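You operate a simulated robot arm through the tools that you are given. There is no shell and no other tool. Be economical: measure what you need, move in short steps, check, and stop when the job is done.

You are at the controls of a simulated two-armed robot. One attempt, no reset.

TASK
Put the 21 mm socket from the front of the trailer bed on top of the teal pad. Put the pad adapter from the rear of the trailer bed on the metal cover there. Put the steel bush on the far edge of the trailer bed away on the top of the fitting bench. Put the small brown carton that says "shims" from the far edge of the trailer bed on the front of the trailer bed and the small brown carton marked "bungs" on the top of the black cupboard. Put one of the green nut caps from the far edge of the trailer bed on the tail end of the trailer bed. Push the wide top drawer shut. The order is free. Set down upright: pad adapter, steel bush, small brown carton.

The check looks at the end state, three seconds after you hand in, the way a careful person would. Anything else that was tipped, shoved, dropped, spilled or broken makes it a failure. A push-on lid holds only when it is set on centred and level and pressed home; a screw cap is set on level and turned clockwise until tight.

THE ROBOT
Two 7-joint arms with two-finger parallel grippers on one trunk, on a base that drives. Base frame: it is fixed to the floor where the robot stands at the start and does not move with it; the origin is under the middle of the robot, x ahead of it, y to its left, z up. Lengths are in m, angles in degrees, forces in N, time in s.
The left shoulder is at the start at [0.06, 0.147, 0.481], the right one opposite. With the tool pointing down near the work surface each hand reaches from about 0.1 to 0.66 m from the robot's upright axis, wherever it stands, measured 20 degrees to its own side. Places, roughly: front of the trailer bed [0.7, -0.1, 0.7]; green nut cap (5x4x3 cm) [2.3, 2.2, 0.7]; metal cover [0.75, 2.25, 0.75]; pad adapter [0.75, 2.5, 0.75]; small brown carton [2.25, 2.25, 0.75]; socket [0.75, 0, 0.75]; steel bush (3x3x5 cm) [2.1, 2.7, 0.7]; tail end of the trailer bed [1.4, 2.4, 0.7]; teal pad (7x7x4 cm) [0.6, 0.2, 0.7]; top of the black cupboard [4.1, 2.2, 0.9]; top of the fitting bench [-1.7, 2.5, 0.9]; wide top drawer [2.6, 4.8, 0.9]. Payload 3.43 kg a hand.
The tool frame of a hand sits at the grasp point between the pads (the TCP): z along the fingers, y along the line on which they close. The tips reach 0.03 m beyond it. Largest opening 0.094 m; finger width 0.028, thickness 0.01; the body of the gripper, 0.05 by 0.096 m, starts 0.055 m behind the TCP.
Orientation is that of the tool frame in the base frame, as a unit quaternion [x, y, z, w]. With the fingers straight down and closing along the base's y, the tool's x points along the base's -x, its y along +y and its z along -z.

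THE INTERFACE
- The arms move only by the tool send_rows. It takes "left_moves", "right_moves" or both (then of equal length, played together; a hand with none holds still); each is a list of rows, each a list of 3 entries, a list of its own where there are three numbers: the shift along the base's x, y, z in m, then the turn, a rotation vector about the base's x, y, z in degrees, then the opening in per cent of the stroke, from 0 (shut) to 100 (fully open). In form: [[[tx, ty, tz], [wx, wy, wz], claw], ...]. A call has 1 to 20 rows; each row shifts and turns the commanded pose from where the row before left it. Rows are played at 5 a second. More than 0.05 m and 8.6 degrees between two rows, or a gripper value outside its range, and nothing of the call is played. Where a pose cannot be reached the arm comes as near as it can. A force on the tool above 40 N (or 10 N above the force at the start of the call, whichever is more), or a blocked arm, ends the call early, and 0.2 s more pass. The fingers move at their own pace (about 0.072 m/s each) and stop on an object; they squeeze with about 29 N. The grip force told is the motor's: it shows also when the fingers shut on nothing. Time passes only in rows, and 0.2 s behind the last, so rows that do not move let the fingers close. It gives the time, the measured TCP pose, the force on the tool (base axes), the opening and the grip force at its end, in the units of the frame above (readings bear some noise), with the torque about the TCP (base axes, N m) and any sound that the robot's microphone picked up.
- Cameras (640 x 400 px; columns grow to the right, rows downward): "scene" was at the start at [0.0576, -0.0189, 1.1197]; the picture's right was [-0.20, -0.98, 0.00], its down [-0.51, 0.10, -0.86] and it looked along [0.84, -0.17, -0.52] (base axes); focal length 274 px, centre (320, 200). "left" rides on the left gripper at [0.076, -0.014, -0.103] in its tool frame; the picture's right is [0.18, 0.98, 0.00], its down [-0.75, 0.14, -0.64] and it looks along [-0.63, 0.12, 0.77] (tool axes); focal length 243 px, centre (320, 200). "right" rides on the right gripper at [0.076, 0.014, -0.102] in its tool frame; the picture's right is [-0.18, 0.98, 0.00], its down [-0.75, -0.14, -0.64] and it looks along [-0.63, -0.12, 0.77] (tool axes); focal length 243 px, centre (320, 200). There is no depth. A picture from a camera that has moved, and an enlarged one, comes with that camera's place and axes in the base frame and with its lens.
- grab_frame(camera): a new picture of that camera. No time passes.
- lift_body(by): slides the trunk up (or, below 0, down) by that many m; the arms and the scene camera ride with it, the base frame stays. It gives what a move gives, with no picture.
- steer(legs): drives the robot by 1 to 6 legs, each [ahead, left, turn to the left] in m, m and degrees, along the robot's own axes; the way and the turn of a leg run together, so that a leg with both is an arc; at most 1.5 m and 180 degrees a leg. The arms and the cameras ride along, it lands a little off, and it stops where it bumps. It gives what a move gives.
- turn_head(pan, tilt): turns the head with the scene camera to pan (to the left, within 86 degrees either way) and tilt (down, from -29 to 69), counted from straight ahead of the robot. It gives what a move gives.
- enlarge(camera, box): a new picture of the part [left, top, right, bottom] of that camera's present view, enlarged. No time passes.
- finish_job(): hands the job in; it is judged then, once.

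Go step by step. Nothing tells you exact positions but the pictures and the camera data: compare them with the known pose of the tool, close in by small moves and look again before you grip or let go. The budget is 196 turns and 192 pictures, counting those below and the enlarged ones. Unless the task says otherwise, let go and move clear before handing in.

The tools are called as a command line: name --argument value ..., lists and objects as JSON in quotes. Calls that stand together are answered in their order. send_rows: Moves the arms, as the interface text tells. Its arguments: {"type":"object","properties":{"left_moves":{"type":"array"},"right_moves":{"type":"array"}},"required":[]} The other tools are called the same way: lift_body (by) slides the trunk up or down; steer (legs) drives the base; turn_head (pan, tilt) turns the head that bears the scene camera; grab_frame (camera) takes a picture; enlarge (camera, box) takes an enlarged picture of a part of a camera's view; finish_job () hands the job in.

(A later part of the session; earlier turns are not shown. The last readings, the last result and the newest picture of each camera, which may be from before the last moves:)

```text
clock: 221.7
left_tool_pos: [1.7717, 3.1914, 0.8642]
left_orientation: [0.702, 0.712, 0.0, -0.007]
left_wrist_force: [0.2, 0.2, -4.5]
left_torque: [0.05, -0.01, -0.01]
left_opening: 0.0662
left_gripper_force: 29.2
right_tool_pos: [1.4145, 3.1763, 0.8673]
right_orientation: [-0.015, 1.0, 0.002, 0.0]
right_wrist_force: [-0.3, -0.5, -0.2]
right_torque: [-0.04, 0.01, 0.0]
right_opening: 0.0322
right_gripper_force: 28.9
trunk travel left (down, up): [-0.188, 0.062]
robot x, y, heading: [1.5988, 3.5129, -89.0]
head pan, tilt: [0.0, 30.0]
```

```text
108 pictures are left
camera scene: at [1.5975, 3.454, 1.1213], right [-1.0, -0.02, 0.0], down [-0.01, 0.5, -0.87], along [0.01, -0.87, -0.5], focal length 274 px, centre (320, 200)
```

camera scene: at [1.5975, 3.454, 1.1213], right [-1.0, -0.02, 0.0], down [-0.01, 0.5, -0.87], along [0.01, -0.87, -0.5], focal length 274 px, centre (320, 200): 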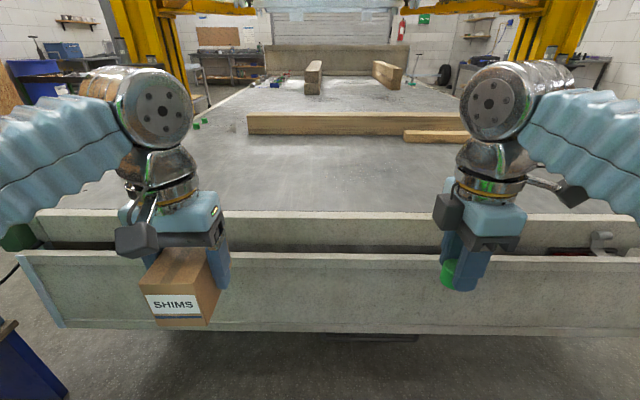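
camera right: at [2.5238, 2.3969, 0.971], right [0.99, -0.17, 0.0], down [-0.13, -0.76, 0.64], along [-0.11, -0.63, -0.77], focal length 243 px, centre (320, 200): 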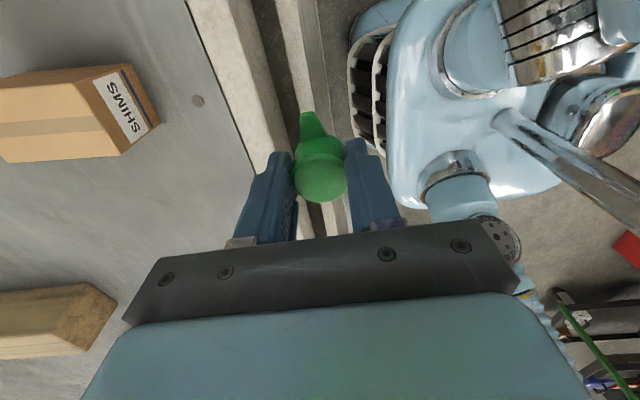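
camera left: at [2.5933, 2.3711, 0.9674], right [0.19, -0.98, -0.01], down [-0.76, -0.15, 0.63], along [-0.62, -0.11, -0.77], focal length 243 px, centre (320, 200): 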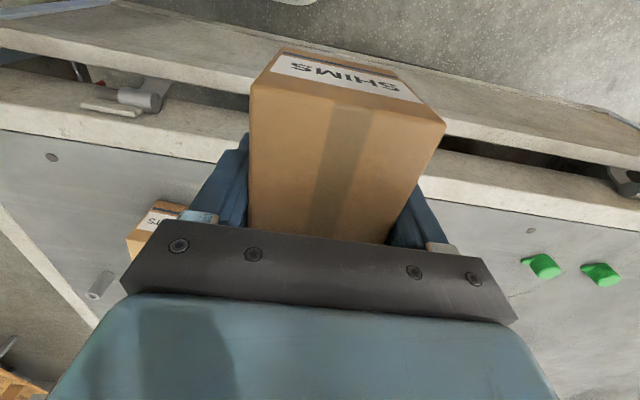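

The tail of the bed is clear ahead. I'll drive closer and extend the right hand with the cap.

steer --legs '[[0.31, 0, -0.8]]'

send_rows --right_moves '[[[0, -0.045, 0], [0, 0, 0], 0], [[0, -0.045, -0.01], [0, 0, 0], 0], [[0, -0.045, -0.01], [0, 0, 0], 0], [[0, -0.045, -0.015], [0, 0, 0], 0], [[0, -0.045, -0.015], [0, 0, 0], 0], [[0, -0.04, -0.01], [0, 0, 0], 0], [[0, 0, 0], [0, 0, 0], 0]]'

grab_frame --camera "scene"

grab_frame --camera "right"

```text
clock: 223.8
left_tool_pos: [1.7721, 2.8783, 0.8634]
left_orientation: [0.706, 0.708, 0.001, -0.006]
left_wrist_force: [-1.0, -0.3, -3.5]
left_torque: [0.04, 0.01, 0.03]
left_opening: 0.0662
left_gripper_force: 28.7
right_tool_pos: [1.4142, 2.8652, 0.8684]
right_orientation: [-0.009, 1.0, 0.002, 0.0]
right_wrist_force: [0.3, -0.2, -0.3]
right_torque: [0.01, 0.02, 0.0]
right_opening: 0.032
right_gripper_force: 29.0
trunk travel left (down, up): [-0.188, 0.062]
robot x, y, heading: [1.6022, 3.2046, -89.7]
head pan, tilt: [0.0, 30.0]
```

```text
clock: 225.4
left_tool_pos: [1.7722, 2.8791, 0.8633]
left_orientation: [0.705, 0.709, 0.0, -0.006]
left_wrist_force: [0.7, -0.7, -3.7]
left_torque: [0.0, 0.01, 0.0]
left_opening: 0.0666
left_gripper_force: 29.0
right_tool_pos: [1.4161, 2.6009, 0.8086]
right_orientation: [-0.009, 1.0, 0.002, -0.002]
right_wrist_force: [0.5, 1.4, 0.1]
right_torque: [0.0, 0.04, 0.03]
right_opening: 0.0321
right_gripper_force: 29.2
trunk travel left (down, up): [-0.188, 0.062]
robot x, y, heading: [1.6011, 3.2035, -89.5]
head pan, tilt: [0.0, 30.0]
```

```text
107 pictures are left
camera scene: at [1.6005, 3.1425, 1.1213], right [-1.0, -0.01, 0.0], down [0.0, 0.5, -0.87], along [0.01, -0.87, -0.5], focal length 274 px, centre (320, 200)
```

scene: 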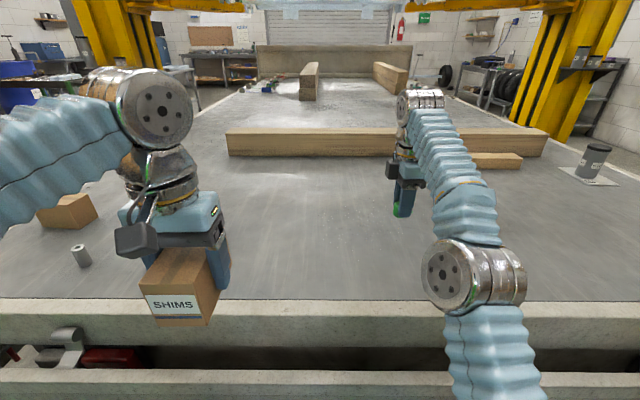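

```text
106 pictures are left
camera right: at [1.3378, 2.6132, 0.9108], right [0.16, 0.99, 0.0], down [0.76, -0.13, 0.64], along [0.63, -0.1, -0.77], focal length 243 px, centre (320, 200)
```

right: 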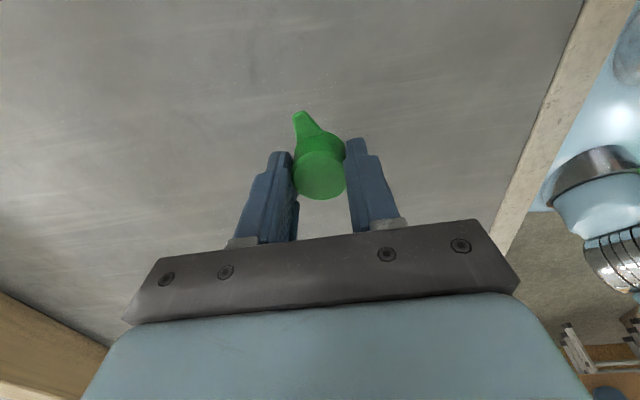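

The spot is clear. I'll extend a little further and lower the cap to the bed.

send_rows --right_moves '[[[-0.01, -0.02, -0.03], [0, 0, 0], 0], [[0, -0.02, -0.025], [0, 0, 0], 0], [[0, 0, -0.012], [0, 0, 0], 0], [[0, 0, -0.003], [0, 0, 0], 0], [[0, 0, 0], [0, 0, 0], 0]]'

grab_frame --camera "right"

```text
clock: 226.6
left_tool_pos: [1.772, 2.8786, 0.8637]
left_orientation: [0.706, 0.709, 0.0, -0.006]
left_wrist_force: [-0.2, -0.1, -3.6]
left_torque: [0.03, -0.02, 0.01]
left_opening: 0.0664
left_gripper_force: 29.4
right_tool_pos: [1.4072, 2.564, 0.7366]
right_orientation: [-0.009, 1.0, 0.001, -0.001]
right_wrist_force: [1.1, -2.6, 9.7]
right_torque: [-0.16, -0.02, 0.04]
right_opening: 0.032
right_gripper_force: 29.7
right hand out of reach, approached as far as the arm can: row 2
trunk travel left (down, up): [-0.188, 0.062]
robot x, y, heading: [1.599, 3.2044, -89.7]
head pan, tilt: [0.0, 30.0]
```

```text
105 pictures are left
camera right: at [1.3295, 2.5768, 0.8403], right [0.17, 0.99, 0.0], down [0.76, -0.13, 0.64], along [0.63, -0.1, -0.77], focal length 243 px, centre (320, 200)
```

right: 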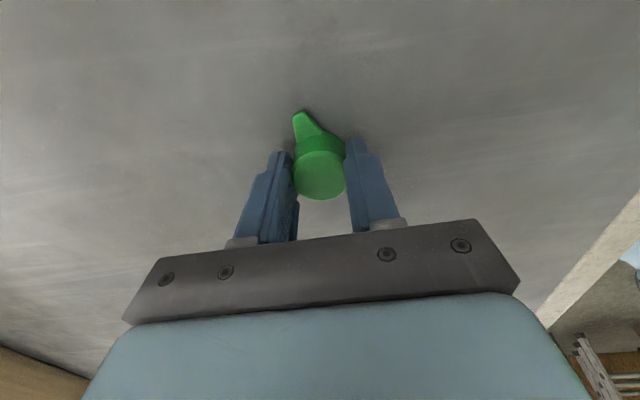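

The cap is on the bed. I'll release, rise with a slight retraction, and pull back.

send_rows --right_moves '[[[0, 0, 0], [0, 0, 0], 100], [[0, 0, 0], [0, 0, 0], 100], [[0, 0.005, 0.025], [0, 0, 0], 100], [[0, 0.01, 0.03], [0, 0, 0], 100], [[0, 0.03, 0.03], [0, 0, 0], 100], [[0, 0.045, 0.02], [0, 0, 0], 100], [[0, 0.045, 0.02], [0, 0, 0], 100], [[0, 0.045, 0.01], [0, 0, 0], 100], [[0, 0.045, 0], [0, 0, 0], 100], [[0, 0.045, 0], [0, 0, 0], 100], [[0, 0, 0], [0, 0, 0], 100]]'

grab_frame --camera "scene"

```text
clock: 229.0
left_tool_pos: [1.772, 2.8777, 0.8632]
left_orientation: [0.706, 0.708, 0.0, -0.006]
left_wrist_force: [0.4, 0.2, -3.5]
left_torque: [0.01, -0.02, -0.02]
left_opening: 0.0664
left_gripper_force: 29.1
right_tool_pos: [1.4074, 2.8257, 0.8425]
right_orientation: [-0.009, 1.0, 0.002, -0.001]
right_wrist_force: [0.6, 0.3, 0.6]
right_torque: [-0.01, -0.03, 0.03]
right_opening: 0.0939
right_gripper_force: 0.0
right hand out of reach, approached as far as the arm can: row 4
trunk travel left (down, up): [-0.188, 0.062]
robot x, y, heading: [1.6025, 3.2089, -89.6]
head pan, tilt: [0.0, 30.0]
```

```text
104 pictures are left
camera scene: at [1.6003, 3.1431, 1.1213], right [-1.0, -0.01, 0.0], down [0.0, 0.5, -0.87], along [0.01, -0.87, -0.5], focal length 274 px, centre (320, 200)
```

scene: 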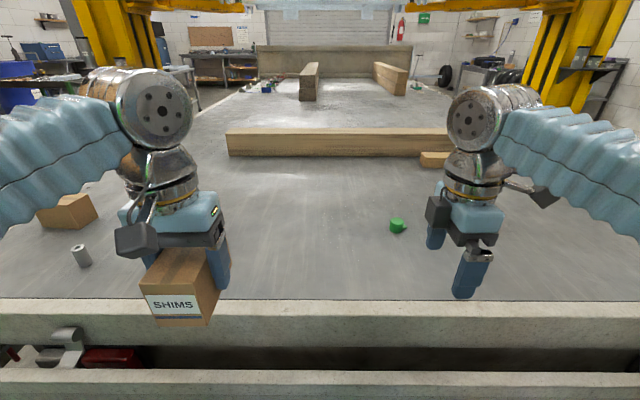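

The cap is in place. The bush is at about (2.12, 2.70), so I'll shift left to put it ahead of the right hand.

steer --legs '[[-0.05, 0.56, 0]]'

turn_head --pan 0 --tilt 38

grab_frame --camera "scene"

```text
clock: 232.3
left_tool_pos: [2.3332, 2.9313, 0.863]
left_orientation: [0.705, 0.71, -0.001, -0.007]
left_wrist_force: [-0.3, -0.6, -3.9]
left_torque: [0.0, 0.01, 0.0]
left_opening: 0.0663
left_gripper_force: 28.5
right_tool_pos: [1.9687, 2.8768, 0.8417]
right_orientation: [-0.01, 1.0, 0.002, -0.001]
right_wrist_force: [-0.4, -0.2, -0.3]
right_torque: [0.03, -0.01, 0.0]
right_opening: 0.0941
right_gripper_force: 0.1
trunk travel left (down, up): [-0.188, 0.062]
robot x, y, heading: [2.161, 3.2613, -89.5]
head pan, tilt: [0.0, 30.0]
```

```text
clock: 232.9
left_tool_pos: [2.3339, 2.931, 0.8635]
left_orientation: [0.705, 0.709, 0.0, -0.007]
left_wrist_force: [-0.3, 0.2, -3.8]
left_torque: [0.0, -0.04, 0.0]
left_opening: 0.0665
left_gripper_force: 28.6
right_tool_pos: [1.9679, 2.8778, 0.841]
right_orientation: [-0.01, 1.0, 0.002, -0.001]
right_wrist_force: [-0.5, 0.5, 0.3]
right_torque: [0.01, -0.01, 0.02]
right_opening: 0.0941
right_gripper_force: 0.1
trunk travel left (down, up): [-0.188, 0.062]
robot x, y, heading: [2.1622, 3.259, -89.6]
head pan, tilt: [0.0, 38.0]
```

```text
103 pictures are left
camera scene: at [2.1618, 3.2003, 1.109], right [-1.0, -0.01, 0.0], down [0.0, 0.62, -0.79], along [0.01, -0.79, -0.62], focal length 274 px, centre (320, 200)
```

scene: 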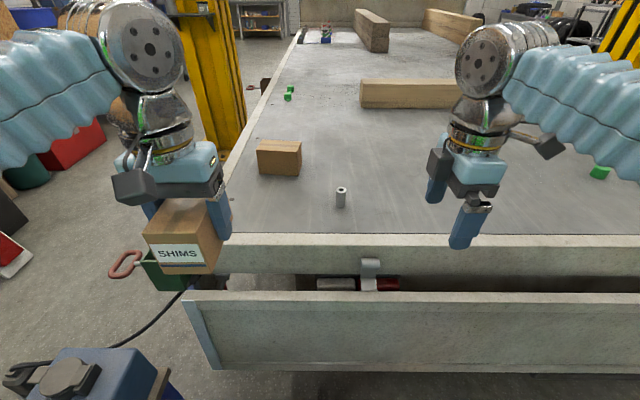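

The bush is at (2.12, 2.703). I'll move the right hand over it.

send_rows --right_moves '[[[0.01, -0.045, -0.005], [0, 0, 0], 100], [[0.02, -0.043, -0.005], [0, 0, 0], 100], [[0.03, -0.037, -0.005], [0, 0, 0], 100], [[0.03, -0.03, -0.005], [0, 0, 0], 100], [[0.03, -0.02, -0.005], [0, 0, 0], 100], [[0.03, 0, -0.005], [0, 0, 0], 100], [[0, 0, 0], [0, 0, 0], 100]]'

grab_frame --camera "right"

grab_frame --camera "scene"

```text
clock: 234.6
left_tool_pos: [2.3342, 2.9322, 0.8628]
left_orientation: [0.705, 0.71, -0.001, -0.006]
left_wrist_force: [-0.4, -0.6, -3.5]
left_torque: [0.02, 0.02, 0.03]
left_opening: 0.0663
left_gripper_force: 28.7
right_tool_pos: [2.1169, 2.7023, 0.811]
right_orientation: [-0.01, 1.0, 0.003, -0.001]
right_wrist_force: [0.4, 0.0, -0.4]
right_torque: [-0.05, 0.01, -0.01]
right_opening: 0.0939
right_gripper_force: 0.1
trunk travel left (down, up): [-0.188, 0.062]
robot x, y, heading: [2.161, 3.257, -89.6]
head pan, tilt: [0.0, 38.0]
```

```text
102 pictures are left
camera right: at [2.0415, 2.7142, 0.9152], right [0.17, 0.99, 0.0], down [0.76, -0.13, 0.64], along [0.63, -0.1, -0.77], focal length 243 px, centre (320, 200)
```

right: 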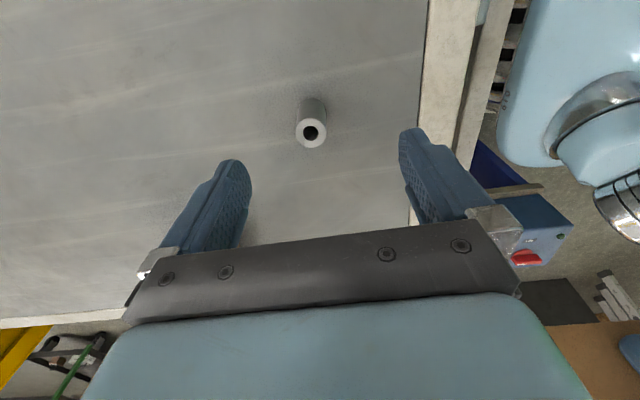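

```text
101 pictures are left
camera scene: at [2.162, 3.2003, 1.109], right [-1.0, -0.01, 0.0], down [0.0, 0.62, -0.79], along [0.01, -0.79, -0.62], focal length 274 px, centre (320, 200)
```

scene: 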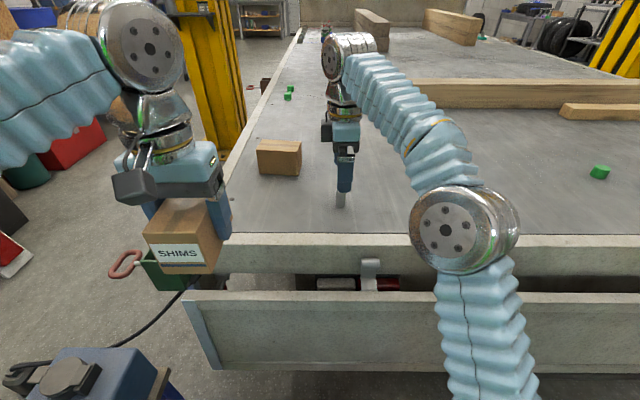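

The bush is at (2.115, 2.697). I'll descend and grip.

send_rows --right_moves '[[[-0.002, -0.005, -0.03], [0, 0, 0], 100], [[0, 0, -0.025], [0, 0, 0], 100], [[0, 0, -0.018], [0, 0, 0], 100], [[0, 0, 0], [0, 0, 0], 60], [[0, 0, 0], [0, 0, 0], 0], [[0, 0, 0], [0, 0, 0], 0], [[0, 0, 0], [0, 0, 0], 0], [[0, 0, 0.03], [0, 0, 0], 0], [[0, 0, 0], [0, 0, 0], 0]]'

grab_frame --camera "right"

enlarge --camera "scene" --box '[280, 120, 400, 220]'

```text
clock: 236.6
left_tool_pos: [2.3333, 2.9322, 0.864]
left_orientation: [0.704, 0.71, 0.0, -0.007]
left_wrist_force: [0.7, 0.4, -3.9]
left_torque: [0.0, -0.01, 0.0]
left_opening: 0.0664
left_gripper_force: 28.8
right_tool_pos: [2.1169, 2.6984, 0.7692]
right_orientation: [-0.009, 1.0, 0.003, 0.0]
right_wrist_force: [0.2, 0.6, -2.7]
right_torque: [0.01, 0.06, -0.01]
right_opening: 0.0234
right_gripper_force: 29.6
trunk travel left (down, up): [-0.188, 0.062]
robot x, y, heading: [2.1641, 3.2592, -89.6]
head pan, tilt: [0.0, 38.0]
```

```text
100 pictures are left
camera right: at [2.0392, 2.7098, 0.8726], right [0.17, 0.99, 0.0], down [0.76, -0.13, 0.64], along [0.63, -0.1, -0.77], focal length 243 px, centre (320, 200)
```

right: 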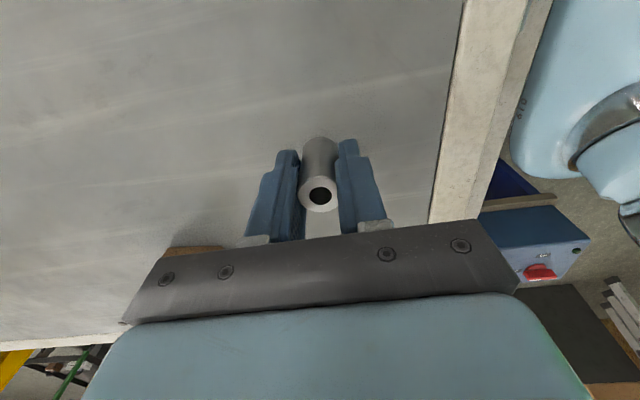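

```text
4.00 times, centred on (340, 170) of scene
camera zoom: at [2.1619, 3.2002, 1.109], right [-1.0, -0.01, 0.0], down [0.0, 0.62, -0.79], along [0.01, -0.79, -0.62], focal length 1095 px, centre (240, 320)
```

zoom: 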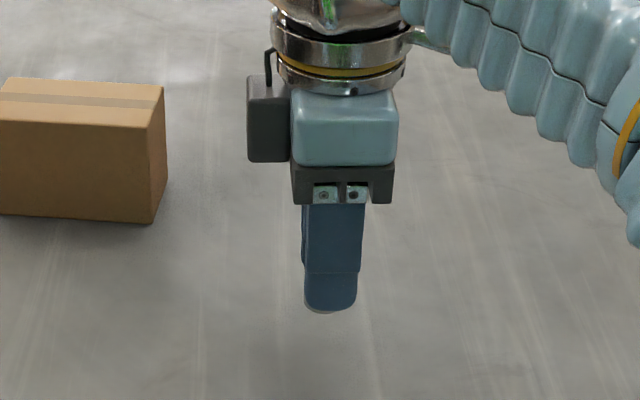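

The bush is held. I'll lift and retract, then back off and drive along the rear lane to the fitting bench.

send_rows --right_moves '[[[0, 0, 0.04], [0, 0, 0], 0], [[-0.02, 0.03, 0.03], [0, 0, 0], 0], [[-0.03, 0.035, 0.01], [0, 0, 0], 0], [[-0.03, 0.035, 0.01], [0, 0, 0], 0], [[-0.03, 0.035, 0], [0, 0, 0], 0], [[-0.02, 0.035, 0], [0, 0, 0], 0], [[0, 0, 0], [0, 0, 0], 0]]'

steer --legs '[[-0.34, 0, 0], [0, -1.4, 0], [0, -1.4, 0], [0, 0, -90]]'

turn_head --pan 25 --tilt 25

grab_frame --camera "scene"

```text
clock: 238.2
left_tool_pos: [2.3328, 2.9324, 0.863]
left_orientation: [0.704, 0.71, -0.001, -0.006]
left_wrist_force: [-0.8, 1.0, -3.2]
left_torque: [-0.01, 0.03, -0.02]
left_opening: 0.0666
left_gripper_force: 28.5
right_tool_pos: [1.9835, 2.8671, 0.8579]
right_orientation: [-0.01, 1.0, 0.002, 0.0]
right_wrist_force: [-0.4, -0.4, -1.5]
right_torque: [0.02, 0.01, -0.03]
right_opening: 0.0234
right_gripper_force: 28.9
trunk travel left (down, up): [-0.188, 0.062]
robot x, y, heading: [2.1618, 3.2569, -89.7]
head pan, tilt: [0.0, 38.0]
```

```text
clock: 257.4
left_tool_pos: [-0.9718, 3.4224, 0.8639]
left_orientation: [1.0, 0.003, 0.005, -0.004]
left_wrist_force: [0.1, 0.0, -3.0]
left_torque: [0.02, 0.0, -0.02]
left_opening: 0.066
left_gripper_force: 29.5
right_tool_pos: [-1.035, 3.7714, 0.8595]
right_orientation: [0.701, 0.714, 0.002, 0.001]
right_wrist_force: [-0.1, -0.1, -0.7]
right_torque: [0.0, -0.02, -0.01]
right_opening: 0.0235
right_gripper_force: 28.9
trunk travel left (down, up): [-0.188, 0.062]
robot x, y, heading: [-0.6459, 3.5945, -179.4]
head pan, tilt: [0.0, 38.0]
```

```text
clock: 258.2
left_tool_pos: [-0.9707, 3.4222, 0.8634]
left_orientation: [1.0, 0.005, 0.004, -0.004]
left_wrist_force: [-0.4, 0.2, -3.0]
left_torque: [-0.01, -0.03, -0.01]
left_opening: 0.0663
left_gripper_force: 29.3
right_tool_pos: [-1.0358, 3.7711, 0.8608]
right_orientation: [0.7, 0.714, 0.002, 0.001]
right_wrist_force: [0.3, -0.1, -0.7]
right_torque: [0.01, 0.01, -0.04]
right_opening: 0.0233
right_gripper_force: 29.4
trunk travel left (down, up): [-0.188, 0.062]
robot x, y, heading: [-0.644, 3.5911, -179.5]
head pan, tilt: [25.0, 25.0]
```

```text
98 pictures are left
camera scene: at [-0.6992, 3.5538, 1.1293], right [-0.43, 0.9, 0.0], down [0.38, 0.18, -0.91], along [-0.82, -0.39, -0.42], focal length 274 px, centre (320, 200)
```

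scene: 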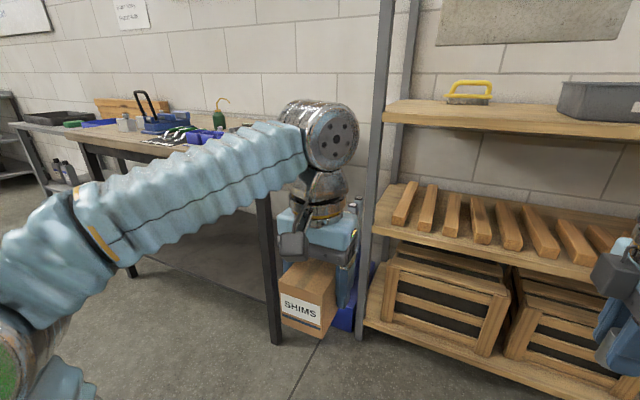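

The bench is to the left. I'll shift left along it and look at its top.

steer --legs '[[-0.1, 0.95, -0.4]]'

turn_head --pan 0 --tilt 25

grab_frame --camera "scene"

```text
clock: 263.2
left_tool_pos: [-0.8633, 2.4735, 0.8636]
left_orientation: [1.0, 0.006, 0.005, -0.004]
left_wrist_force: [0.2, 0.0, -3.5]
left_torque: [-0.02, -0.01, 0.01]
left_opening: 0.0662
left_gripper_force: 29.2
right_tool_pos: [-0.9282, 2.8221, 0.8579]
right_orientation: [0.699, 0.715, 0.002, 0.001]
right_wrist_force: [0.6, 0.9, -1.5]
right_torque: [0.0, 0.01, -0.01]
right_opening: 0.0233
right_gripper_force: 29.0
trunk travel left (down, up): [-0.188, 0.062]
robot x, y, heading: [-0.5409, 2.644, -179.6]
head pan, tilt: [25.0, 25.0]
```

```text
clock: 264.1
left_tool_pos: [-0.8625, 2.4743, 0.8636]
left_orientation: [1.0, 0.005, 0.004, -0.004]
left_wrist_force: [-0.6, 0.0, -3.6]
left_torque: [0.01, -0.01, 0.0]
left_opening: 0.0662
left_gripper_force: 29.0
right_tool_pos: [-0.9289, 2.8222, 0.8598]
right_orientation: [0.699, 0.716, 0.002, 0.001]
right_wrist_force: [-0.3, -0.5, -1.1]
right_torque: [0.0, 0.02, 0.01]
right_opening: 0.0236
right_gripper_force: 29.1
trunk travel left (down, up): [-0.188, 0.062]
robot x, y, heading: [-0.5369, 2.6463, -179.4]
head pan, tilt: [0.0, 25.0]
```

```text
97 pictures are left
camera scene: at [-0.6003, 2.6444, 1.1293], right [-0.01, 1.0, 0.0], down [0.42, 0.0, -0.91], along [-0.91, -0.01, -0.42], focal length 274 px, centre (320, 200)
```

scene: 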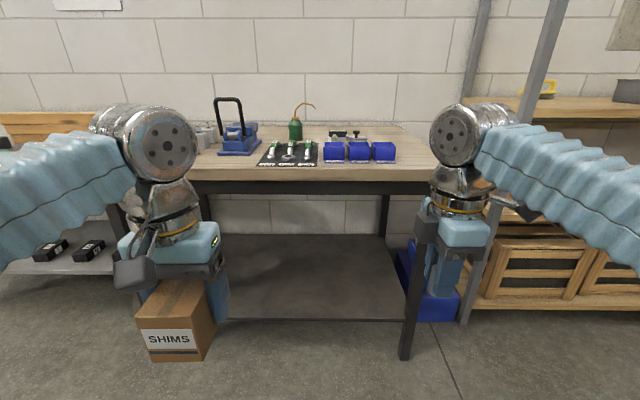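

The bench top seems to be at about z=0.85 with its front edge at x≈-1.38. The clear spot is right of the blue bins. I'll raise the trunk, approach partway and take a closer look.

lift_body --by 0.06

steer --legs '[[0.25, -0.15, 0]]'

turn_head --pan -5 --tilt 30

grab_frame --camera "scene"

```text
clock: 265.1
left_tool_pos: [-0.8625, 2.4744, 0.9236]
left_orientation: [1.0, 0.005, 0.004, -0.004]
left_wrist_force: [0.6, -0.9, -3.3]
left_torque: [0.01, 0.0, 0.03]
left_opening: 0.0662
left_gripper_force: 28.5
right_tool_pos: [-0.9287, 2.821, 0.9189]
right_orientation: [0.699, 0.715, 0.002, 0.002]
right_wrist_force: [0.2, -0.3, -1.7]
right_torque: [-0.01, 0.0, 0.0]
right_opening: 0.0233
right_gripper_force: 28.7
trunk travel left (down, up): [-0.248, 0.002]
robot x, y, heading: [-0.5368, 2.6404, -179.3]
head pan, tilt: [0.0, 25.0]
```

```text
clock: 267.1
left_tool_pos: [-1.1133, 2.6189, 0.9225]
left_orientation: [1.0, 0.006, 0.005, -0.004]
left_wrist_force: [-1.0, -0.6, -2.5]
left_torque: [0.0, -0.01, 0.01]
left_opening: 0.0663
left_gripper_force: 29.4
right_tool_pos: [-1.1785, 2.9682, 0.9194]
right_orientation: [0.698, 0.716, 0.001, 0.001]
right_wrist_force: [0.7, 0.5, 0.1]
right_torque: [-0.01, 0.03, 0.01]
right_opening: 0.0234
right_gripper_force: 29.1
trunk travel left (down, up): [-0.248, 0.002]
robot x, y, heading: [-0.7875, 2.7907, -179.6]
head pan, tilt: [0.0, 25.0]
```

```text
clock: 267.8
left_tool_pos: [-1.1138, 2.6202, 0.9235]
left_orientation: [1.0, 0.005, 0.004, -0.005]
left_wrist_force: [0.4, 0.1, -3.8]
left_torque: [-0.01, -0.01, -0.02]
left_opening: 0.0664
left_gripper_force: 29.1
right_tool_pos: [-1.1797, 2.9677, 0.92]
right_orientation: [0.698, 0.716, 0.003, 0.001]
right_wrist_force: [-0.5, -0.4, -0.5]
right_torque: [-0.01, -0.01, -0.03]
right_opening: 0.0234
right_gripper_force: 28.9
trunk travel left (down, up): [-0.248, 0.002]
robot x, y, heading: [-0.7861, 2.7928, -179.4]
head pan, tilt: [-5.0, 30.0]
```

```text
96 pictures are left
camera scene: at [-0.8491, 2.7986, 1.1814], right [0.08, 1.0, 0.0], down [0.5, -0.04, -0.87], along [-0.86, 0.07, -0.5], focal length 274 px, centre (320, 200)
```

scene: 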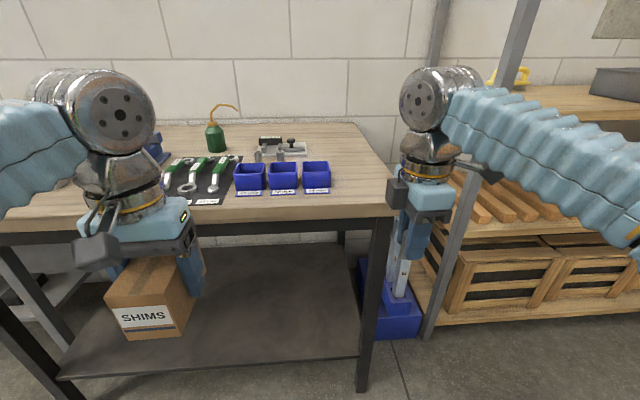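

The bench top is at about z=0.87 with its front edge at x≈-1.33, and the free strip lies right of the bins at y≈2.94. I'll raise both hands, drive in, then reach.

send_rows --left_moves '[[[0.01, 0, 0.02], [0, 0, 0], 0], [[0.01, 0, 0.02], [0, 0, 0], 0], [[0, 0, 0], [0, 0, 0], 0]]' --right_moves '[[[0, -0.015, 0.02], [0, 0, 0], 0], [[0, -0.013, 0.015], [0, 0, 0], 0], [[0, 0, 0], [0, 0, 0], 0]]'

steer --legs '[[0.17, 0, -0.6]]'

send_rows --right_moves '[[[-0.04, 0, 0], [0, 0, 0], 0], [[-0.04, 0, 0], [0, 0, 0], 0], [[-0.03, 0, 0], [0, 0, 0], 0], [[0, 0, 0], [0, 0, 0], 0]]'

grab_frame --camera "scene"

grab_frame --camera "right"

```text
clock: 268.6
left_tool_pos: [-1.0934, 2.62, 0.964]
left_orientation: [1.0, 0.005, 0.004, -0.004]
left_wrist_force: [0.3, 0.9, -3.1]
left_torque: [0.02, 0.0, 0.01]
left_opening: 0.0658
left_gripper_force: 28.9
right_tool_pos: [-1.1775, 2.9396, 0.9558]
right_orientation: [0.699, 0.715, 0.002, 0.001]
right_wrist_force: [0.6, 0.6, -1.1]
right_torque: [0.01, 0.02, -0.01]
right_opening: 0.0235
right_gripper_force: 29.8
trunk travel left (down, up): [-0.248, 0.002]
robot x, y, heading: [-0.7847, 2.7942, -179.6]
head pan, tilt: [-5.0, 30.0]
```

```text
clock: 270.0
left_tool_pos: [-1.2658, 2.6223, 0.9645]
left_orientation: [1.0, 0.0, 0.004, -0.004]
left_wrist_force: [-0.3, 0.0, -3.5]
left_torque: [0.02, 0.03, 0.01]
left_opening: 0.0663
left_gripper_force: 28.8
right_tool_pos: [-1.347, 2.9437, 0.9542]
right_orientation: [0.703, 0.712, 0.002, 0.0]
right_wrist_force: [-0.5, -0.3, -0.9]
right_torque: [0.01, 0.0, -0.02]
right_opening: 0.0236
right_gripper_force: 28.8
trunk travel left (down, up): [-0.248, 0.002]
robot x, y, heading: [-0.9607, 2.7878, -179.9]
head pan, tilt: [-5.0, 30.0]
```

```text
clock: 271.0
left_tool_pos: [-1.2665, 2.6213, 0.9638]
left_orientation: [1.0, 0.0, 0.004, -0.004]
left_wrist_force: [-0.1, -0.9, -3.6]
left_torque: [-0.01, 0.0, 0.0]
left_opening: 0.0662
left_gripper_force: 28.6
right_tool_pos: [-1.455, 2.9425, 0.9509]
right_orientation: [0.701, 0.713, 0.004, 0.003]
right_wrist_force: [0.5, -0.4, -1.2]
right_torque: [0.0, -0.04, -0.04]
right_opening: 0.0235
right_gripper_force: 28.7
right hand out of reach, approached as far as the arm can: row 3
trunk travel left (down, up): [-0.248, 0.002]
robot x, y, heading: [-0.9605, 2.7904, -180.0]
head pan, tilt: [-5.0, 30.0]
```

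```text
95 pictures are left
camera scene: at [-1.0198, 2.7976, 1.1813], right [0.09, 1.0, 0.0], down [0.5, -0.04, -0.87], along [-0.86, 0.07, -0.5], focal length 274 px, centre (320, 200)
```

scene: 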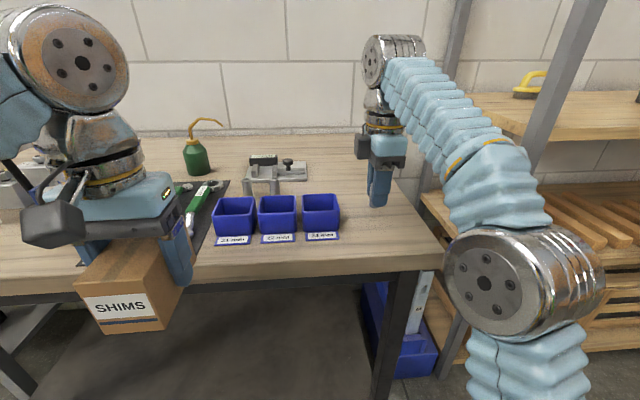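

```text
94 pictures are left
camera right: at [-1.4441, 3.0183, 1.0548], right [0.99, -0.17, 0.01], down [-0.14, -0.76, 0.64], along [-0.1, -0.63, -0.77], focal length 243 px, centre (320, 200)
```

right: 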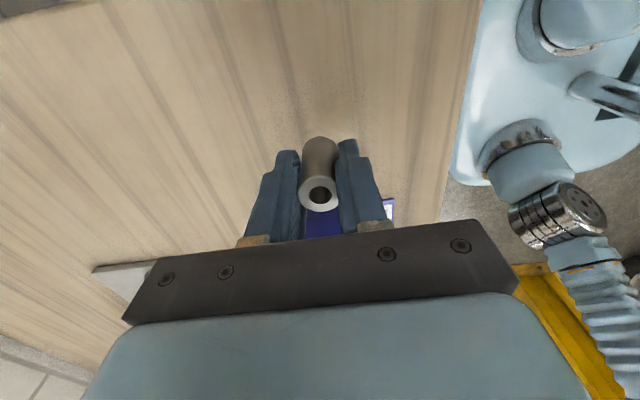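

The bush is above a free spot right of the bins. I'll lower it.

send_rows --right_moves '[[[0, 0.003, -0.015], [0, 0, 0], 0], [[0, 0, -0.012], [0, 0, 0], 0], [[0, 0, -0.004], [0, 0, 0], 0], [[0, 0, -0.004], [0, 0, 0], 0], [[0, 0, 0], [0, 0, 0], 0]]'

enlarge --camera "scene" --box '[300, 120, 460, 260]'

```text
clock: 272.2
left_tool_pos: [-1.2657, 2.6225, 0.9638]
left_orientation: [1.0, 0.001, 0.004, -0.004]
left_wrist_force: [0.4, -0.6, -4.2]
left_torque: [0.01, 0.0, -0.01]
left_opening: 0.0665
left_gripper_force: 29.1
right_tool_pos: [-1.4585, 2.947, 0.9186]
right_orientation: [0.702, 0.712, 0.001, 0.0]
right_wrist_force: [-1.6, 1.2, 3.7]
right_torque: [0.04, 0.08, -0.01]
right_opening: 0.0236
right_gripper_force: 29.0
trunk travel left (down, up): [-0.248, 0.002]
robot x, y, heading: [-0.96, 2.7905, -179.9]
head pan, tilt: [-5.0, 30.0]
```

```text
2.86 times, centred on (380, 190) of scene
camera zoom: at [-1.0197, 2.7982, 1.1814], right [0.09, 1.0, 0.0], down [0.5, -0.04, -0.87], along [-0.86, 0.07, -0.5], focal length 782 px, centre (149, 229)
```

zoom: 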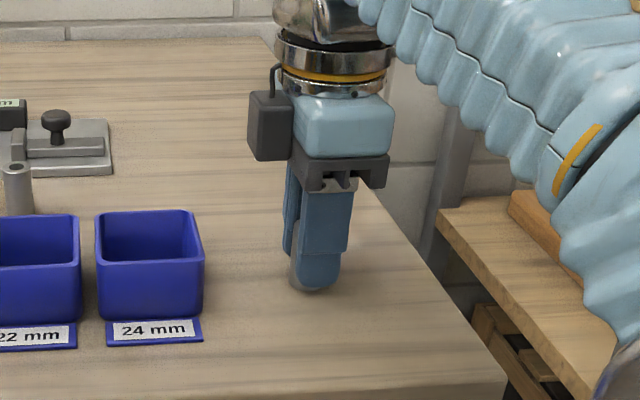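

It has touched lightly. I'll settle 1 mm more, release, rise and back away.

send_rows --right_moves '[[[0, 0, -0.001], [0, 0, 0], 0], [[0, 0, 0], [0, 0, 0], 30], [[0, 0, 0], [0, 0, 0], 70], [[0, 0, 0], [0, 0, 0], 90], [[0.003, 0, 0.02], [0, 0, 0], 90], [[0.005, 0, 0.02], [0, 0, 0], 90], [[0.01, 0, 0.02], [0, 0, 0], 90], [[0, 0, 0], [0, 0, 0], 90]]'

enlarge --camera "scene" --box '[300, 120, 460, 260]'

```text
clock: 274.0
left_tool_pos: [-1.2661, 2.6214, 0.9622]
left_orientation: [1.0, 0.001, 0.004, -0.004]
left_wrist_force: [0.0, 0.5, -3.9]
left_torque: [-0.01, -0.01, -0.02]
left_opening: 0.0661
left_gripper_force: 28.8
right_tool_pos: [-1.4497, 2.9457, 0.9577]
right_orientation: [0.703, 0.712, 0.002, 0.001]
right_wrist_force: [-0.2, 0.5, 0.2]
right_torque: [-0.02, -0.01, 0.0]
right_opening: 0.0847
right_gripper_force: 0.0
right hand out of reach, approached as far as the arm can: row 7
trunk travel left (down, up): [-0.248, 0.002]
robot x, y, heading: [-0.9604, 2.7896, -179.9]
head pan, tilt: [-5.0, 30.0]
```

```text
2.86 times, centred on (380, 190) of scene
camera zoom: at [-1.0198, 2.7982, 1.1813], right [0.09, 1.0, 0.0], down [0.5, -0.04, -0.87], along [-0.86, 0.07, -0.5], focal length 782 px, centre (149, 229)
```

zoom: 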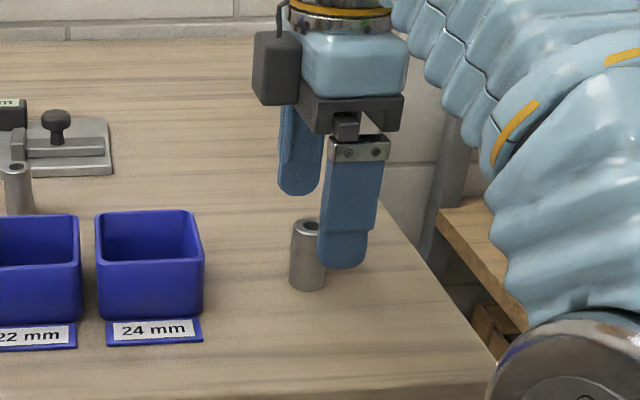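

The bush stands upright. The fingers straddle it along x, so I'll slide out sideways (+y) first, then pull back.

send_rows --right_moves '[[[0, 0.025, 0.003], [0, 0, 0], 90], [[0, 0.025, 0.003], [0, 0, 0], 90], [[0.03, 0, 0.005], [0, 0, 0], 90], [[0.045, 0, 0], [0, 0, 0], 90], [[0.04, 0, 0], [0, 0, 0], 90], [[0, 0, 0], [0, 0, 0], 90]]'

grab_frame --camera "scene"

```text
clock: 275.4
left_tool_pos: [-1.2658, 2.6217, 0.9639]
left_orientation: [1.0, 0.001, 0.004, -0.004]
left_wrist_force: [0.3, 1.4, -3.7]
left_torque: [0.03, 0.01, 0.0]
left_opening: 0.0659
left_gripper_force: 29.4
right_tool_pos: [-1.3341, 2.9706, 0.9649]
right_orientation: [0.702, 0.712, 0.002, 0.0]
right_wrist_force: [-0.4, -0.2, -0.5]
right_torque: [-0.01, 0.02, -0.01]
right_opening: 0.0849
right_gripper_force: 0.1
right hand out of reach, approached as far as the arm can: row 2
trunk travel left (down, up): [-0.248, 0.002]
robot x, y, heading: [-0.9614, 2.7871, -179.9]
head pan, tilt: [-5.0, 30.0]
```

```text
91 pictures are left
camera scene: at [-1.0195, 2.7983, 1.1813], right [0.09, 1.0, 0.0], down [0.5, -0.04, -0.87], along [-0.86, 0.07, -0.5], focal length 274 px, centre (320, 200)
```

scene: 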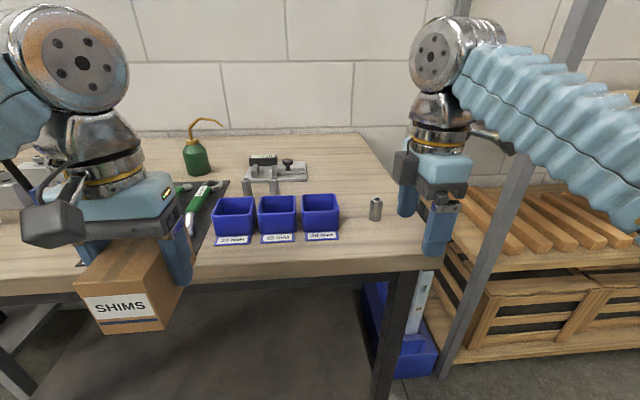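

The bush is set. I'll back off, lower the trunk, and drive down the aisle toward the front of the trailer.

steer --legs '[[-0.3, 0, 0], [0, 0, 90], [0, -0.2, 0], [1.2, 0, 0]]'

turn_head --pan 0 --tilt 25

grab_frame --camera "scene"

```text
clock: 288.1
left_tool_pos: [-0.6945, 1.2963, 0.9644]
left_orientation: [0.707, 0.707, 0.0, -0.007]
left_wrist_force: [0.6, -0.9, -3.7]
left_torque: [0.02, 0.02, -0.02]
left_opening: 0.0663
left_gripper_force: 28.7
right_tool_pos: [-1.0439, 1.2277, 0.9633]
right_orientation: [-0.008, 1.0, 0.002, 0.0]
right_wrist_force: [0.2, 0.5, 0.3]
right_torque: [-0.01, 0.01, 0.01]
right_opening: 0.0848
right_gripper_force: 0.1
trunk travel left (down, up): [-0.248, 0.002]
robot x, y, heading: [-0.8644, 1.602, -89.7]
head pan, tilt: [-5.0, 30.0]
```

```text
clock: 288.8
left_tool_pos: [-0.6937, 1.2952, 0.9645]
left_orientation: [0.707, 0.707, -0.001, -0.007]
left_wrist_force: [0.6, -0.5, -3.8]
left_torque: [0.05, -0.03, 0.01]
left_opening: 0.0662
left_gripper_force: 28.9
right_tool_pos: [-1.0442, 1.2268, 0.9638]
right_orientation: [-0.007, 1.0, 0.002, -0.002]
right_wrist_force: [-0.4, 0.0, -0.8]
right_torque: [-0.02, 0.0, 0.01]
right_opening: 0.0843
right_gripper_force: 0.1
trunk travel left (down, up): [-0.248, 0.002]
robot x, y, heading: [-0.8661, 1.6024, -89.7]
head pan, tilt: [0.0, 25.0]
```

```text
90 pictures are left
camera scene: at [-0.8644, 1.5395, 1.1893], right [-1.0, 0.0, 0.0], down [0.0, 0.42, -0.91], along [0.0, -0.91, -0.42], focal length 274 px, centre (320, 200)
```

scene: 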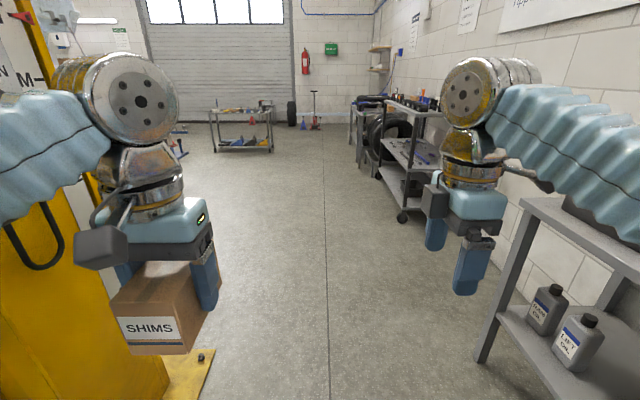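

The aisle is clear. I'll drive to y≈-0.2, turn to face the trailer and approach.

steer --legs '[[1.3, 0, 0], [0.5, 0, 0], [0, 0, 90], [0.6, 0, 0]]'

turn_head --pan 0 --tilt 28

grab_frame --camera "scene"

```text
clock: 304.8
left_tool_pos: [0.041, -0.0219, 0.9639]
left_orientation: [-0.011, 1.0, -0.005, -0.005]
left_wrist_force: [0.1, 0.0, -3.9]
left_torque: [-0.05, 0.04, 0.02]
left_opening: 0.0664
left_gripper_force: 29.2
right_tool_pos: [0.1164, -0.3709, 0.9633]
right_orientation: [0.72, -0.694, 0.0, 0.001]
right_wrist_force: [-0.1, 0.4, 0.4]
right_torque: [0.0, -0.01, -0.04]
right_opening: 0.0845
right_gripper_force: 0.2
trunk travel left (down, up): [-0.248, 0.002]
robot x, y, heading: [-0.2632, -0.1994, 1.3]
head pan, tilt: [0.0, 25.0]
```

```text
clock: 305.4
left_tool_pos: [0.0403, -0.0212, 0.9636]
left_orientation: [-0.011, 1.0, -0.005, -0.004]
left_wrist_force: [0.5, 0.5, -3.4]
left_torque: [0.01, 0.02, 0.0]
left_opening: 0.0662
left_gripper_force: 28.9
right_tool_pos: [0.1177, -0.3702, 0.9633]
right_orientation: [0.72, -0.694, -0.001, 0.002]
right_wrist_force: [0.6, 0.4, 0.1]
right_torque: [0.0, 0.0, -0.02]
right_opening: 0.0845
right_gripper_force: 0.2
trunk travel left (down, up): [-0.248, 0.002]
robot x, y, heading: [-0.2612, -0.1983, 1.1]
head pan, tilt: [0.0, 28.0]
```

```text
89 pictures are left
camera scene: at [-0.2022, -0.1973, 1.1845], right [0.02, -1.0, 0.0], down [-0.47, -0.01, -0.88], along [0.88, 0.02, -0.47], focal length 274 px, centre (320, 200)
```

scene: 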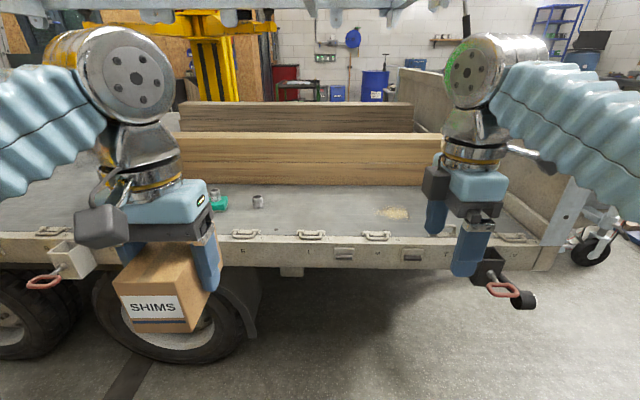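

The front area is clear, with the 24 mm socket and the pad to the left. I'll approach and lower the trunk.

steer --legs '[[0.34, 0, -1.1]]'

lift_body --by -0.06

turn_head --pan 5 --tilt 33

grab_frame --camera "scene"

```text
clock: 307.6
left_tool_pos: [0.3806, -0.0231, 0.9642]
left_orientation: [-0.001, 1.0, -0.004, -0.005]
left_wrist_force: [0.3, 0.0, -3.8]
left_torque: [-0.03, 0.02, 0.02]
left_opening: 0.0667
left_gripper_force: 29.2
right_tool_pos: [0.4479, -0.3743, 0.964]
right_orientation: [0.712, -0.703, 0.0, 0.003]
right_wrist_force: [0.4, -0.5, 0.1]
right_torque: [0.02, 0.03, 0.03]
right_opening: 0.0847
right_gripper_force: 0.0
trunk travel left (down, up): [-0.248, 0.002]
robot x, y, heading: [0.0694, -0.1935, 0.2]
head pan, tilt: [0.0, 28.0]
```

```text
clock: 308.6
left_tool_pos: [0.3808, -0.0247, 0.9035]
left_orientation: [-0.001, 1.0, -0.005, -0.005]
left_wrist_force: [0.1, 0.3, -3.5]
left_torque: [0.02, 0.02, 0.01]
left_opening: 0.0662
left_gripper_force: 28.8
right_tool_pos: [0.4481, -0.3737, 0.9055]
right_orientation: [0.712, -0.702, -0.001, 0.001]
right_wrist_force: [-0.4, -0.7, -0.7]
right_torque: [-0.01, 0.04, 0.0]
right_opening: 0.0846
right_gripper_force: 0.1
trunk travel left (down, up): [-0.188, 0.062]
robot x, y, heading: [0.0727, -0.1967, 0.2]
head pan, tilt: [0.0, 28.0]
```

```text
clock: 309.3
left_tool_pos: [0.3806, -0.0241, 0.9035]
left_orientation: [-0.001, 1.0, -0.005, -0.005]
left_wrist_force: [-0.2, 0.2, -4.3]
left_torque: [0.03, -0.01, -0.04]
left_opening: 0.0664
left_gripper_force: 29.2
right_tool_pos: [0.4496, -0.3726, 0.9053]
right_orientation: [0.712, -0.702, 0.0, 0.002]
right_wrist_force: [0.2, 0.3, 0.3]
right_torque: [-0.02, -0.01, -0.02]
right_opening: 0.0845
right_gripper_force: 0.2
trunk travel left (down, up): [-0.188, 0.062]
robot x, y, heading: [0.0736, -0.1944, 0.1]
head pan, tilt: [5.0, 33.0]
```

```text
88 pictures are left
camera scene: at [0.1314, -0.1868, 1.1167], right [0.09, -1.0, 0.0], down [-0.54, -0.05, -0.84], along [0.84, 0.07, -0.54], focal length 274 px, centre (320, 200)
```

scene: 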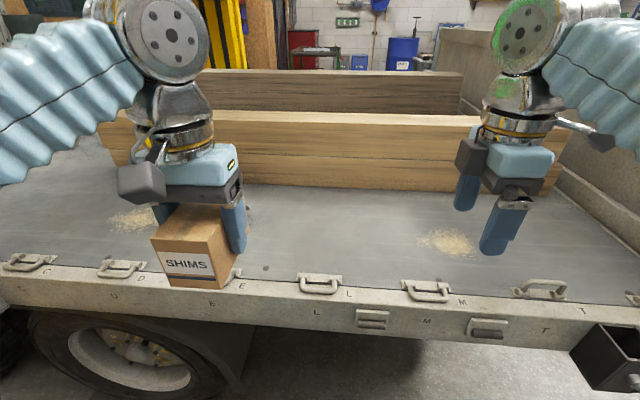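

I'll move SHIMS over the free spot at (0.63, -0.14).

send_rows --left_moves '[[[0.02, -0.04, 0], [0, 0, 0], 0], [[0.025, -0.04, -0.01], [0, 0, 0], 0], [[0.03, -0.036, -0.01], [0, 0, 0], 0], [[0.045, 0, -0.02], [0, 0, 0], 0], [[0.045, 0, -0.02], [0, 0, 0], 0], [[0.045, 0, -0.02], [0, 0, 0], 0], [[0.04, 0, -0.02], [0, 0, 0], 0], [[0, 0, -0.03], [0, 0, 0], 0], [[0, 0, 0], [0, 0, 0], 0]]'

grab_frame --camera "scene"

grab_frame --camera "left"

```text
clock: 311.3
left_tool_pos: [0.6305, -0.1399, 0.7732]
left_orientation: [0.0, 1.0, -0.004, -0.005]
left_wrist_force: [0.3, -0.1, -4.2]
left_torque: [0.05, 0.01, -0.01]
left_opening: 0.0661
left_gripper_force: 28.9
right_tool_pos: [0.4487, -0.3743, 0.9047]
right_orientation: [0.713, -0.701, -0.001, 0.002]
right_wrist_force: [-0.1, 0.4, 0.2]
right_torque: [-0.02, -0.01, -0.01]
right_opening: 0.0845
right_gripper_force: 0.1
trunk travel left (down, up): [-0.188, 0.062]
robot x, y, heading: [0.0708, -0.1902, 0.1]
head pan, tilt: [5.0, 33.0]
```

```text
87 pictures are left
camera scene: at [0.1316, -0.1869, 1.1166], right [0.09, -1.0, 0.0], down [-0.54, -0.05, -0.84], along [0.84, 0.07, -0.55], focal length 274 px, centre (320, 200)
```

scene: 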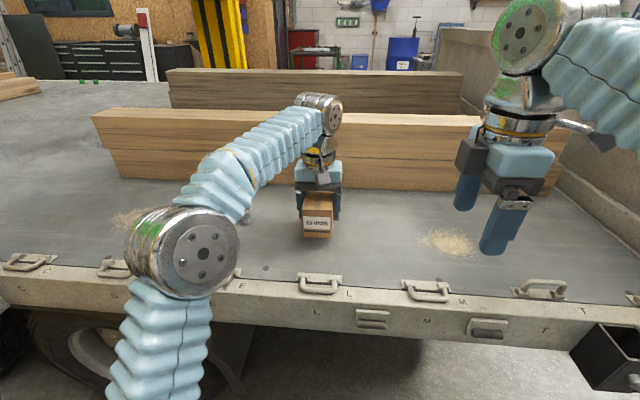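

```text
86 pictures are left
camera left: at [0.5551, -0.1527, 0.8768], right [-0.19, 0.98, -0.01], down [0.76, 0.15, 0.63], along [0.62, 0.11, -0.77], focal length 243 px, centre (320, 200)
```

left: 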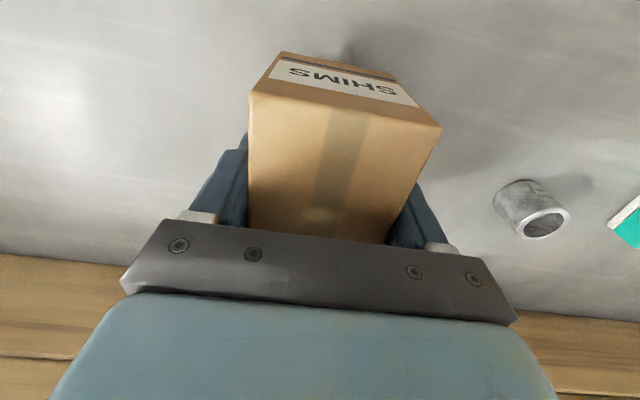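

It's clear all around. I'll lower SHIMS to contact.

send_rows --left_moves '[[[0, 0, -0.015], [0, 0, 0], 0], [[0, 0, -0.008], [0, 0, 0], 0], [[0, 0, -0.003], [0, 0, 0], 0], [[0, 0, -0.003], [0, 0, 0], 0], [[0, 0, 0], [0, 0, 0], 0]]'

```text
clock: 312.5
left_tool_pos: [0.6308, -0.1418, 0.7447]
left_orientation: [0.0, 1.0, -0.005, -0.004]
left_wrist_force: [-0.5, 0.2, 2.8]
left_torque: [0.26, -0.33, 0.0]
left_opening: 0.0663
left_gripper_force: 29.5
right_tool_pos: [0.4476, -0.3746, 0.9052]
right_orientation: [0.712, -0.702, -0.001, 0.001]
right_wrist_force: [-0.5, 0.1, -0.3]
right_torque: [0.04, -0.04, 0.0]
right_opening: 0.0845
right_gripper_force: 0.0
trunk travel left (down, up): [-0.188, 0.062]
robot x, y, heading: [0.0738, -0.1958, 0.1]
head pan, tilt: [5.0, 33.0]
```

It has touched down. I'll release, rise and pull back.

send_rows --left_moves '[[[0, 0, -0.001], [0, 0, 0], 0], [[0, 0, 0], [0, 0, 0], 100], [[0, 0, 0], [0, 0, 0], 100], [[0, 0, 0.03], [0, 0, 0], 100], [[0, 0, 0.03], [0, 0, 0], 100], [[-0.02, 0, 0.02], [0, 0, 0], 100], [[-0.045, 0, 0.02], [0, 0, 0], 100], [[-0.045, 0, 0.02], [0, 0, 0], 100], [[-0.045, 0, 0.01], [0, 0, 0], 100], [[-0.045, 0.02, 0], [0, 0, 0], 100], [[-0.03, 0.04, 0], [0, 0, 0], 100], [[0, 0, 0], [0, 0, 0], 100]]'

grab_frame --camera "scene"

```text
clock: 315.1
left_tool_pos: [0.4, -0.0787, 0.8734]
left_orientation: [-0.001, 1.0, -0.005, -0.005]
left_wrist_force: [-0.7, 0.0, 0.1]
left_torque: [-0.01, -0.01, -0.01]
left_opening: 0.094
left_gripper_force: 0.1
right_tool_pos: [0.4497, -0.3733, 0.9048]
right_orientation: [0.712, -0.702, -0.001, 0.002]
right_wrist_force: [-0.3, 0.4, 1.0]
right_torque: [0.02, 0.01, 0.0]
right_opening: 0.085
right_gripper_force: 0.1
trunk travel left (down, up): [-0.188, 0.062]
robot x, y, heading: [0.0729, -0.194, -0.0]
head pan, tilt: [5.0, 33.0]
```

```text
85 pictures are left
camera scene: at [0.1311, -0.1867, 1.1166], right [0.09, -1.0, 0.0], down [-0.54, -0.05, -0.84], along [0.84, 0.07, -0.54], focal length 274 px, centre (320, 200)
```

scene: 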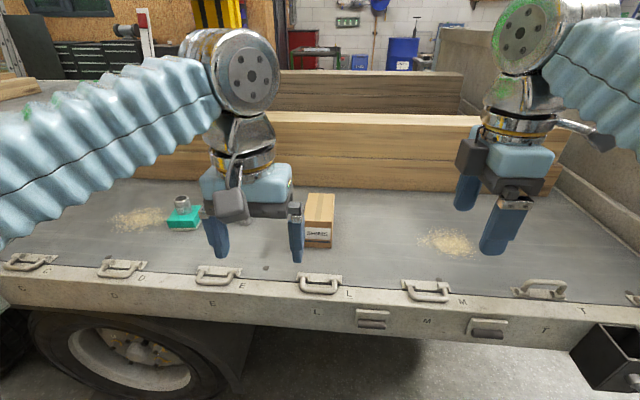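

SHIMS stands at the front. I'll back off and do one last check of the front area.

steer --legs '[[-0.3, 0, 0]]'

enlarge --camera "scene" --box '[140, 110, 460, 310]'

```text
clock: 317.2
left_tool_pos: [0.0996, -0.0798, 0.8734]
left_orientation: [0.0, 1.0, -0.004, -0.004]
left_wrist_force: [0.9, 0.1, 1.1]
left_torque: [0.02, -0.02, -0.01]
left_opening: 0.094
left_gripper_force: 0.0
right_tool_pos: [0.1489, -0.3744, 0.9046]
right_orientation: [0.712, -0.702, -0.001, 0.003]
right_wrist_force: [-1.0, 0.8, 0.3]
right_torque: [0.0, -0.01, -0.01]
right_opening: 0.0847
right_gripper_force: 0.2
trunk travel left (down, up): [-0.188, 0.062]
robot x, y, heading: [-0.2297, -0.1944, 0.2]
head pan, tilt: [5.0, 33.0]
```

```text
2.00 times, centred on (300, 210) of scene
camera zoom: at [-0.1689, -0.1873, 1.1166], right [0.09, -1.0, 0.0], down [-0.54, -0.05, -0.84], along [0.84, 0.07, -0.54], focal length 548 px, centre (360, 180)
```

zoom: 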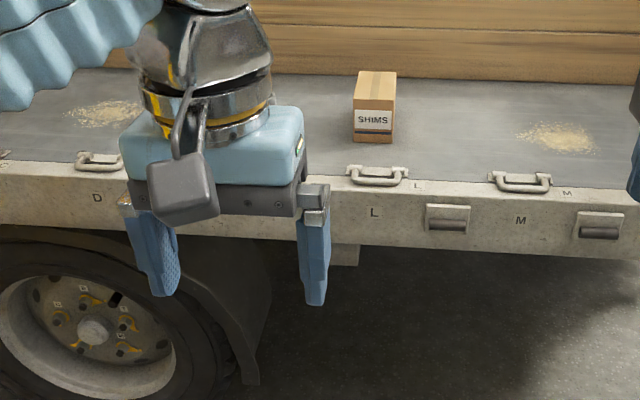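

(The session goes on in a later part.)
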